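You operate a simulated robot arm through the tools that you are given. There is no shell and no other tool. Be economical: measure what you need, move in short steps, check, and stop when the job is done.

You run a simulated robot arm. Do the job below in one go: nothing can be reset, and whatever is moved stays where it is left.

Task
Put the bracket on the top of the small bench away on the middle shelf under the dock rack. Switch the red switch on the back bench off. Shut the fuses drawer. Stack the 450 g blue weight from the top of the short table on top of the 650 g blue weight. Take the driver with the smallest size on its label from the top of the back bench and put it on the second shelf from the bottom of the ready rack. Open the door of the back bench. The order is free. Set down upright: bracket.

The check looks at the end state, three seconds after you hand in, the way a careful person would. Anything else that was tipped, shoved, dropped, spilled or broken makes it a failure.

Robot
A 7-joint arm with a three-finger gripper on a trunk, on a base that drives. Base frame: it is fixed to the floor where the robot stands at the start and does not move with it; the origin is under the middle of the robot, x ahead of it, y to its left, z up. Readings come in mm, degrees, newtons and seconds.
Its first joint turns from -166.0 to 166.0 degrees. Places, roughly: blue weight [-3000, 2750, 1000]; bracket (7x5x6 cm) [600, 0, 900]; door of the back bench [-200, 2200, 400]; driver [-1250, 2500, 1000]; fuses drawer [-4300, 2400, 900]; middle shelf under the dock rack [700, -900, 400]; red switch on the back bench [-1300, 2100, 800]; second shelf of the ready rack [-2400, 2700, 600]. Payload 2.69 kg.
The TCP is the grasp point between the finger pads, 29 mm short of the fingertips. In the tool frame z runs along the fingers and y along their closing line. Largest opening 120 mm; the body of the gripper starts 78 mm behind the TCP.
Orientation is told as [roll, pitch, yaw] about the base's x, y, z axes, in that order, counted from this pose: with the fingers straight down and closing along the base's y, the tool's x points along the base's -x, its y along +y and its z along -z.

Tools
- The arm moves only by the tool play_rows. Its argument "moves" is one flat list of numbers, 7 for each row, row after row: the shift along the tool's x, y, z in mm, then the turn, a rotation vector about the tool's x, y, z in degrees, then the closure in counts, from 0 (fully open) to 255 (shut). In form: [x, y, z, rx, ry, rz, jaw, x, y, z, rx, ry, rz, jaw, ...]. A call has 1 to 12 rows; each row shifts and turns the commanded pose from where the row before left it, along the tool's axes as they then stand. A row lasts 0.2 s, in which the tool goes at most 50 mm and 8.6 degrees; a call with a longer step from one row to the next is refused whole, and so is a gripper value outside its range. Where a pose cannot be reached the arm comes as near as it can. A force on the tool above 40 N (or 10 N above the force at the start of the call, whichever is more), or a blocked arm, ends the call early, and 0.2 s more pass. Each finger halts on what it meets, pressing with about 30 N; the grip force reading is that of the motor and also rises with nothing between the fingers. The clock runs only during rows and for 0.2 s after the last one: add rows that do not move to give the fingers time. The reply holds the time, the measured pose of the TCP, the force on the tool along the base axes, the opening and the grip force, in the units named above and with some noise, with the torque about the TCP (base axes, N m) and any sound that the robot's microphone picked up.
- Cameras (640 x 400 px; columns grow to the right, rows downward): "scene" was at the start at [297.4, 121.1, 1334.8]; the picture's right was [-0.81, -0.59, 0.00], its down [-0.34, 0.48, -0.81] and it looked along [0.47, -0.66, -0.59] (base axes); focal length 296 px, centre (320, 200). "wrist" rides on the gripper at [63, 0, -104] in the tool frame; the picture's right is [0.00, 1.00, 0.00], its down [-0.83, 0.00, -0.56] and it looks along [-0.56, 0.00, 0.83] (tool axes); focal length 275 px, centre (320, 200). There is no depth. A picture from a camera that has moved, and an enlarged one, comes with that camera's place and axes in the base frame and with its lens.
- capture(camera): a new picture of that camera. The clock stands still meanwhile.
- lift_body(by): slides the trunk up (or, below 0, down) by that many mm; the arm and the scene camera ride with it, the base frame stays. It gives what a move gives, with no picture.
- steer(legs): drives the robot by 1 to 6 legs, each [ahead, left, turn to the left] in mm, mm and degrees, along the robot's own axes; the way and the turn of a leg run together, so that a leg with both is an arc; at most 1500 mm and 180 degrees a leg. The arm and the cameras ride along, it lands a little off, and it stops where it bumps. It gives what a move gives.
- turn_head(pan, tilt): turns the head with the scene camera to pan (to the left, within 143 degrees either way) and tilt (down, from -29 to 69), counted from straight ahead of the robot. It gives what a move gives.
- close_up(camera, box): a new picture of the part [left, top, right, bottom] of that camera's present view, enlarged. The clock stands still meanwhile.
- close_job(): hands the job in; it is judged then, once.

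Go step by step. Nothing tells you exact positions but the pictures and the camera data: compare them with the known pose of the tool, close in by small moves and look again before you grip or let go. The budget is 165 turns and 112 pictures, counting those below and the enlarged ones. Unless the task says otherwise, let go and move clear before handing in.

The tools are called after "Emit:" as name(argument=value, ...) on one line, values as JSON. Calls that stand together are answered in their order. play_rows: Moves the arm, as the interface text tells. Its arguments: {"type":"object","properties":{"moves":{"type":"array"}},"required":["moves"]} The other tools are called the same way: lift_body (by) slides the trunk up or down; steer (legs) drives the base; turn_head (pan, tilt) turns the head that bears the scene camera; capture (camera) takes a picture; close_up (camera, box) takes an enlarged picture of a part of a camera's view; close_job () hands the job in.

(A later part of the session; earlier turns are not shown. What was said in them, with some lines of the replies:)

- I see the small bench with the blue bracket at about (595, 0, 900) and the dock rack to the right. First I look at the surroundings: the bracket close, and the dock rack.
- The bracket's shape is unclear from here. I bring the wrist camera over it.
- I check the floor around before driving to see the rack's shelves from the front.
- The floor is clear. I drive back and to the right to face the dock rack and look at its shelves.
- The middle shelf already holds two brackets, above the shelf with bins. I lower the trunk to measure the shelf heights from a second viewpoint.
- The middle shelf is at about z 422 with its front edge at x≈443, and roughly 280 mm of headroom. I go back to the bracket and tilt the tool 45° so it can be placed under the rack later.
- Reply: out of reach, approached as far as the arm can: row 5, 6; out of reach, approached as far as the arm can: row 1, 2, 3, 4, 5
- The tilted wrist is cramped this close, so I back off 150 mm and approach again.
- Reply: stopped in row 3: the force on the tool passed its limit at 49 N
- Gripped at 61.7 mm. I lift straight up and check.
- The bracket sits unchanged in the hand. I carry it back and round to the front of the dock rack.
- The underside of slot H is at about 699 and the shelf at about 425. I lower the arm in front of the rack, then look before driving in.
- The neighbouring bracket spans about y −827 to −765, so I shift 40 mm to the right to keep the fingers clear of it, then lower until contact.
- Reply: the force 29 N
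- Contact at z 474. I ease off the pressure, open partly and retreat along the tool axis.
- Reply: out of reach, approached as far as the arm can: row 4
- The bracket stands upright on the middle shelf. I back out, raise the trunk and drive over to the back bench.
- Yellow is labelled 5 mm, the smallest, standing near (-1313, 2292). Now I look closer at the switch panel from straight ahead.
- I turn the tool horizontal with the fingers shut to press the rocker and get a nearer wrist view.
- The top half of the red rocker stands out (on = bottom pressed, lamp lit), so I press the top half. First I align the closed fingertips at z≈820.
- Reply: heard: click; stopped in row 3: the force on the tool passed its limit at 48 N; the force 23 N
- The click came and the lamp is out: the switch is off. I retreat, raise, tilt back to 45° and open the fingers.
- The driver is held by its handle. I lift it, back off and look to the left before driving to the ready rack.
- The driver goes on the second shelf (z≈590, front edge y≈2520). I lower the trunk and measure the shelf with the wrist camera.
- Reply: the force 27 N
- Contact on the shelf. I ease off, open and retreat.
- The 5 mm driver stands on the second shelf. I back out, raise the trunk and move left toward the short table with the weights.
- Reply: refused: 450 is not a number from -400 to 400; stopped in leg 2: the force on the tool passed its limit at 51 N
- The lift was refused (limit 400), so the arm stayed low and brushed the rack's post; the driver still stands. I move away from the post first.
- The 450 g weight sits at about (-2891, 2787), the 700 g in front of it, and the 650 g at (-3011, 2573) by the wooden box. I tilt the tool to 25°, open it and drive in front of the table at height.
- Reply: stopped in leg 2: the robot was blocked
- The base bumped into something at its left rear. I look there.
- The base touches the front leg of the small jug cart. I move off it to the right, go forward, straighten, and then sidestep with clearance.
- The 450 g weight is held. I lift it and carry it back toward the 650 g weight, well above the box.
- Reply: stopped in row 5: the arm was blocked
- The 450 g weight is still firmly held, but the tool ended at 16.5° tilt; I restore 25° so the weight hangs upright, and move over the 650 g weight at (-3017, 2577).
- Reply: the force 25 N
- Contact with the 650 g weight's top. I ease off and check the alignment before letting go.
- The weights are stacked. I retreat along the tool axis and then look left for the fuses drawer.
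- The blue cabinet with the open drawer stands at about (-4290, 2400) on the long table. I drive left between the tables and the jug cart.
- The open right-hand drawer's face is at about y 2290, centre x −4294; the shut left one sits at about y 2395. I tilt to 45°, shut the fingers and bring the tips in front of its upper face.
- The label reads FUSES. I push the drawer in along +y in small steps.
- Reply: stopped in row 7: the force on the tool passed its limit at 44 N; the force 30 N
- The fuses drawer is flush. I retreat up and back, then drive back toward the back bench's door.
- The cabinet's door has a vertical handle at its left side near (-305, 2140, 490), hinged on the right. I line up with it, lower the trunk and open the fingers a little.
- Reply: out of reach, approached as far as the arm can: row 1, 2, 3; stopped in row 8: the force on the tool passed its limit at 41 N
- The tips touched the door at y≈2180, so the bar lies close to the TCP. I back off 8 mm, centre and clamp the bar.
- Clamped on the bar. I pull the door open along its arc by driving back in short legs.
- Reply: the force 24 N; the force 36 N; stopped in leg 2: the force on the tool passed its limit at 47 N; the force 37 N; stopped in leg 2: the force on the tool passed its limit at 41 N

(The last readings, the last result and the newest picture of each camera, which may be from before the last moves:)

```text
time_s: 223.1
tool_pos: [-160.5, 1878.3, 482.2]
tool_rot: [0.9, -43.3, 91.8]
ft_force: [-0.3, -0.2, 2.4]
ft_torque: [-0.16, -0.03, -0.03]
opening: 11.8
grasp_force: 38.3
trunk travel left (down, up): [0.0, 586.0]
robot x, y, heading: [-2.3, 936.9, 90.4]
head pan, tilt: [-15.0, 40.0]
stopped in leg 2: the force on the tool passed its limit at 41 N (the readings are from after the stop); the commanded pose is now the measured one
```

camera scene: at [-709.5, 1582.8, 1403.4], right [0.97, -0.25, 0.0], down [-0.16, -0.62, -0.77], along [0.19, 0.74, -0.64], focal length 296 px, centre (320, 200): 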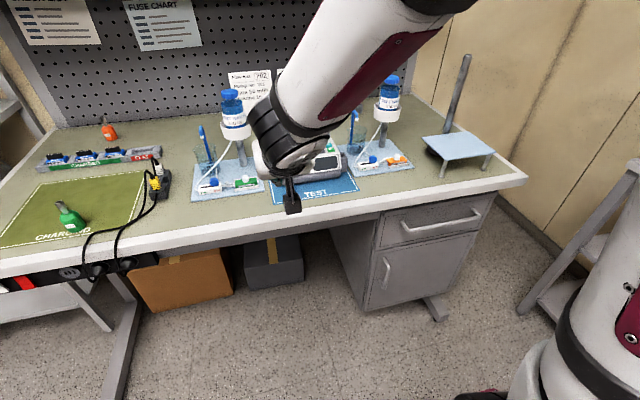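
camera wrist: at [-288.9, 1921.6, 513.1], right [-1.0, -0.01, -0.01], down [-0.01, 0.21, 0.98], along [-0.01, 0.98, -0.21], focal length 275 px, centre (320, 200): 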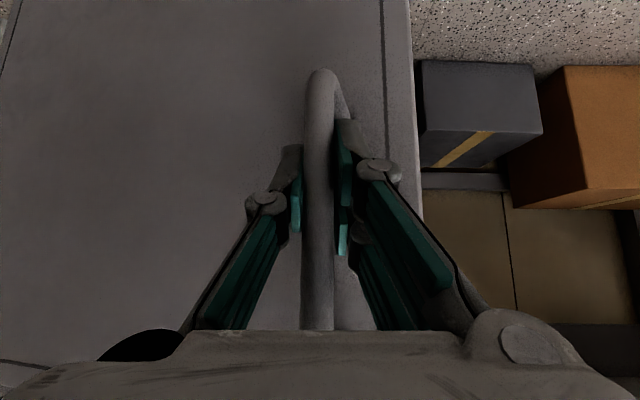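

Emit:
steer(legs=[[-13, -22, 0], [-9, -24, 0]])

Emit:
capture(camera="scene")

```text
time_s: 224.7
tool_pos: [-119.5, 1853.9, 481.9]
tool_rot: [1.3, -43.1, 91.8]
ft_force: [-0.7, -1.4, 3.1]
ft_torque: [-0.17, -0.15, 0.0]
opening: 12.1
grasp_force: 38.2
trunk travel left (down, up): [0.0, 586.0]
robot x, y, heading: [46.1, 913.7, 90.5]
head pan, tilt: [-15.0, 40.0]
stopped in leg 2: the force on the tool passed its limit at 41 N (the readings are from after the stop); the commanded pose is now the measured one
```

```text
9 pictures are left
camera scene: at [-124.0, 1293.5, 1004.5], right [0.97, -0.25, 0.0], down [-0.16, -0.62, -0.77], along [0.19, 0.74, -0.64], focal length 296 px, centre (320, 200)
```

scene: 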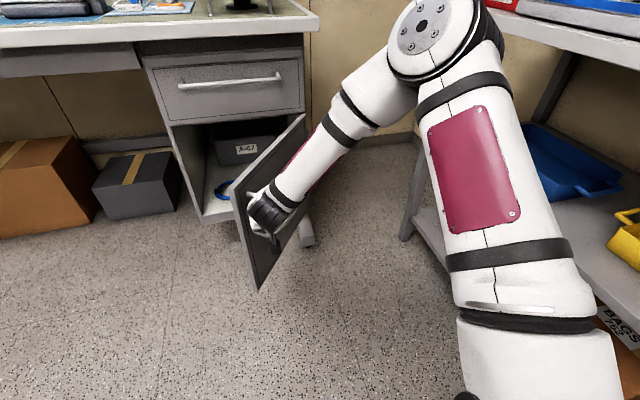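

The door is at about 63°. One more short pull for a wider opening.

Emit:
steer(legs=[[-9, -22, 0], [-6, -24, 0]])

```text
time_s: 225.9
tool_pos: [-72.3, 1838.7, 480.3]
tool_rot: [1.3, -42.8, 91.9]
ft_force: [-13.1, -34.3, 6.0]
ft_torque: [-0.07, 0.0, -0.18]
opening: 11.3
grasp_force: 38.1
trunk travel left (down, up): [0.0, 586.0]
robot x, y, heading: [92.6, 903.0, 90.2]
head pan, tilt: [-15.0, 40.0]
```

Emit:
play_rows(moves=[2, 0, -2, 0, 0, 0, 255, 0, 0, 0, 0, 0, 0, 220, 0, 0, 0, 0, 0, 0, 185, 0, 0, 0, 0, 0, 0, 185, 0, 0, 0, 0, 0, 0, 185])

Emit:
capture(camera="wrist")

```text
time_s: 227.1
tool_pos: [-73.9, 1835.3, 479.9]
tool_rot: [1.3, -42.8, 91.9]
ft_force: [0.5, -0.4, 0.8]
ft_torque: [0.0, 0.0, 0.04]
opening: 33.1
grasp_force: 0.5
trunk travel left (down, up): [0.0, 586.0]
robot x, y, heading: [92.9, 898.5, 90.0]
head pan, tilt: [-15.0, 40.0]
```

```text
8 pictures are left
camera wrist: at [-66.7, 1718.6, 513.4], right [-1.0, -0.05, 0.01], down [0.0, 0.23, 0.97], along [-0.06, 0.97, -0.23], focal length 275 px, centre (320, 200)
```

wrist: 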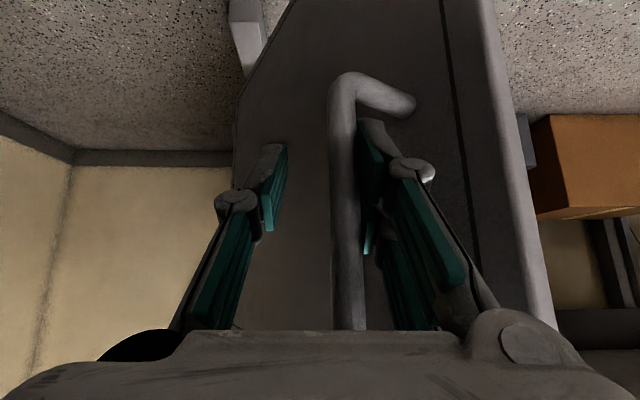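

Emit:
steer(legs=[[-60, 0, 0], [-140, 0, 0]])

Emit:
capture(camera="wrist")

```text
time_s: 229.0
tool_pos: [-71.3, 1636.8, 480.0]
tool_rot: [1.2, -42.8, 92.0]
ft_force: [0.3, -0.3, -1.4]
ft_torque: [-0.01, 0.0, 0.02]
opening: 33.0
grasp_force: 0.0
trunk travel left (down, up): [0.0, 586.0]
robot x, y, heading: [94.3, 701.5, 90.5]
head pan, tilt: [-15.0, 40.0]
```

```text
7 pictures are left
camera wrist: at [-64.8, 1520.1, 513.4], right [-1.0, -0.05, 0.01], down [0.0, 0.23, 0.97], along [-0.05, 0.97, -0.23], focal length 275 px, centre (320, 200)
```

wrist: 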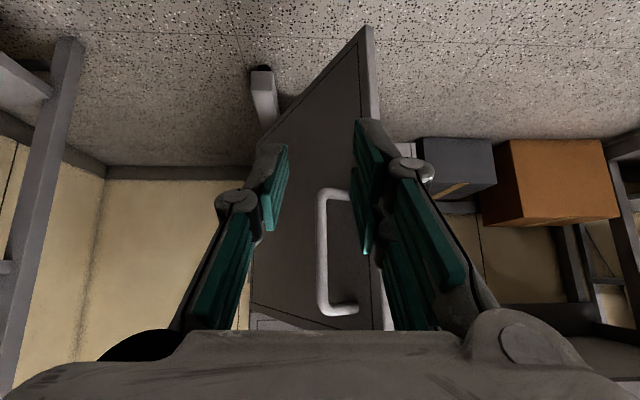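

The door stands open at about 70° and the arm is clear of it. All six jobs are done, so I hand in.

Emit:
close_job()

```text
The job is handed in.
```

I handed the job in with all six tasks done; the result of the check has not come back.

- **Bracket:** it stands upright on the middle shelf under the dock rack, to the right of the two brackets already there.
- **Red switch:** it is off. It clicked when pressed and the lamp beside it went out.
- **Fuses drawer:** it is shut, flush with the packs drawer next to it.
- **Weights:** the 450 g weight is stacked on the 650 g weight.
- **Driver:** the 5 mm yellow one, the smallest of the three on the bench, stands on the second shelf from the bottom of the ready rack.
- **Back bench door:** it is open at about 70°. I did not push it wider.

Three contacts happened along the way:
- **Rack post:** the gripper brushed a post of the ready rack at about 51 N. The driver was still standing afterwards.
- **Jug cart:** the base bumped the front leg of the small cart with the jugs. The cart and jugs were upright in the next picture.
- **Weight lift:** the arm was blocked once while lifting the 450 g weight, and I could not tell by what. The weight stayed in the grip, and nothing on the wall shelf above looked out of place in later pictures.
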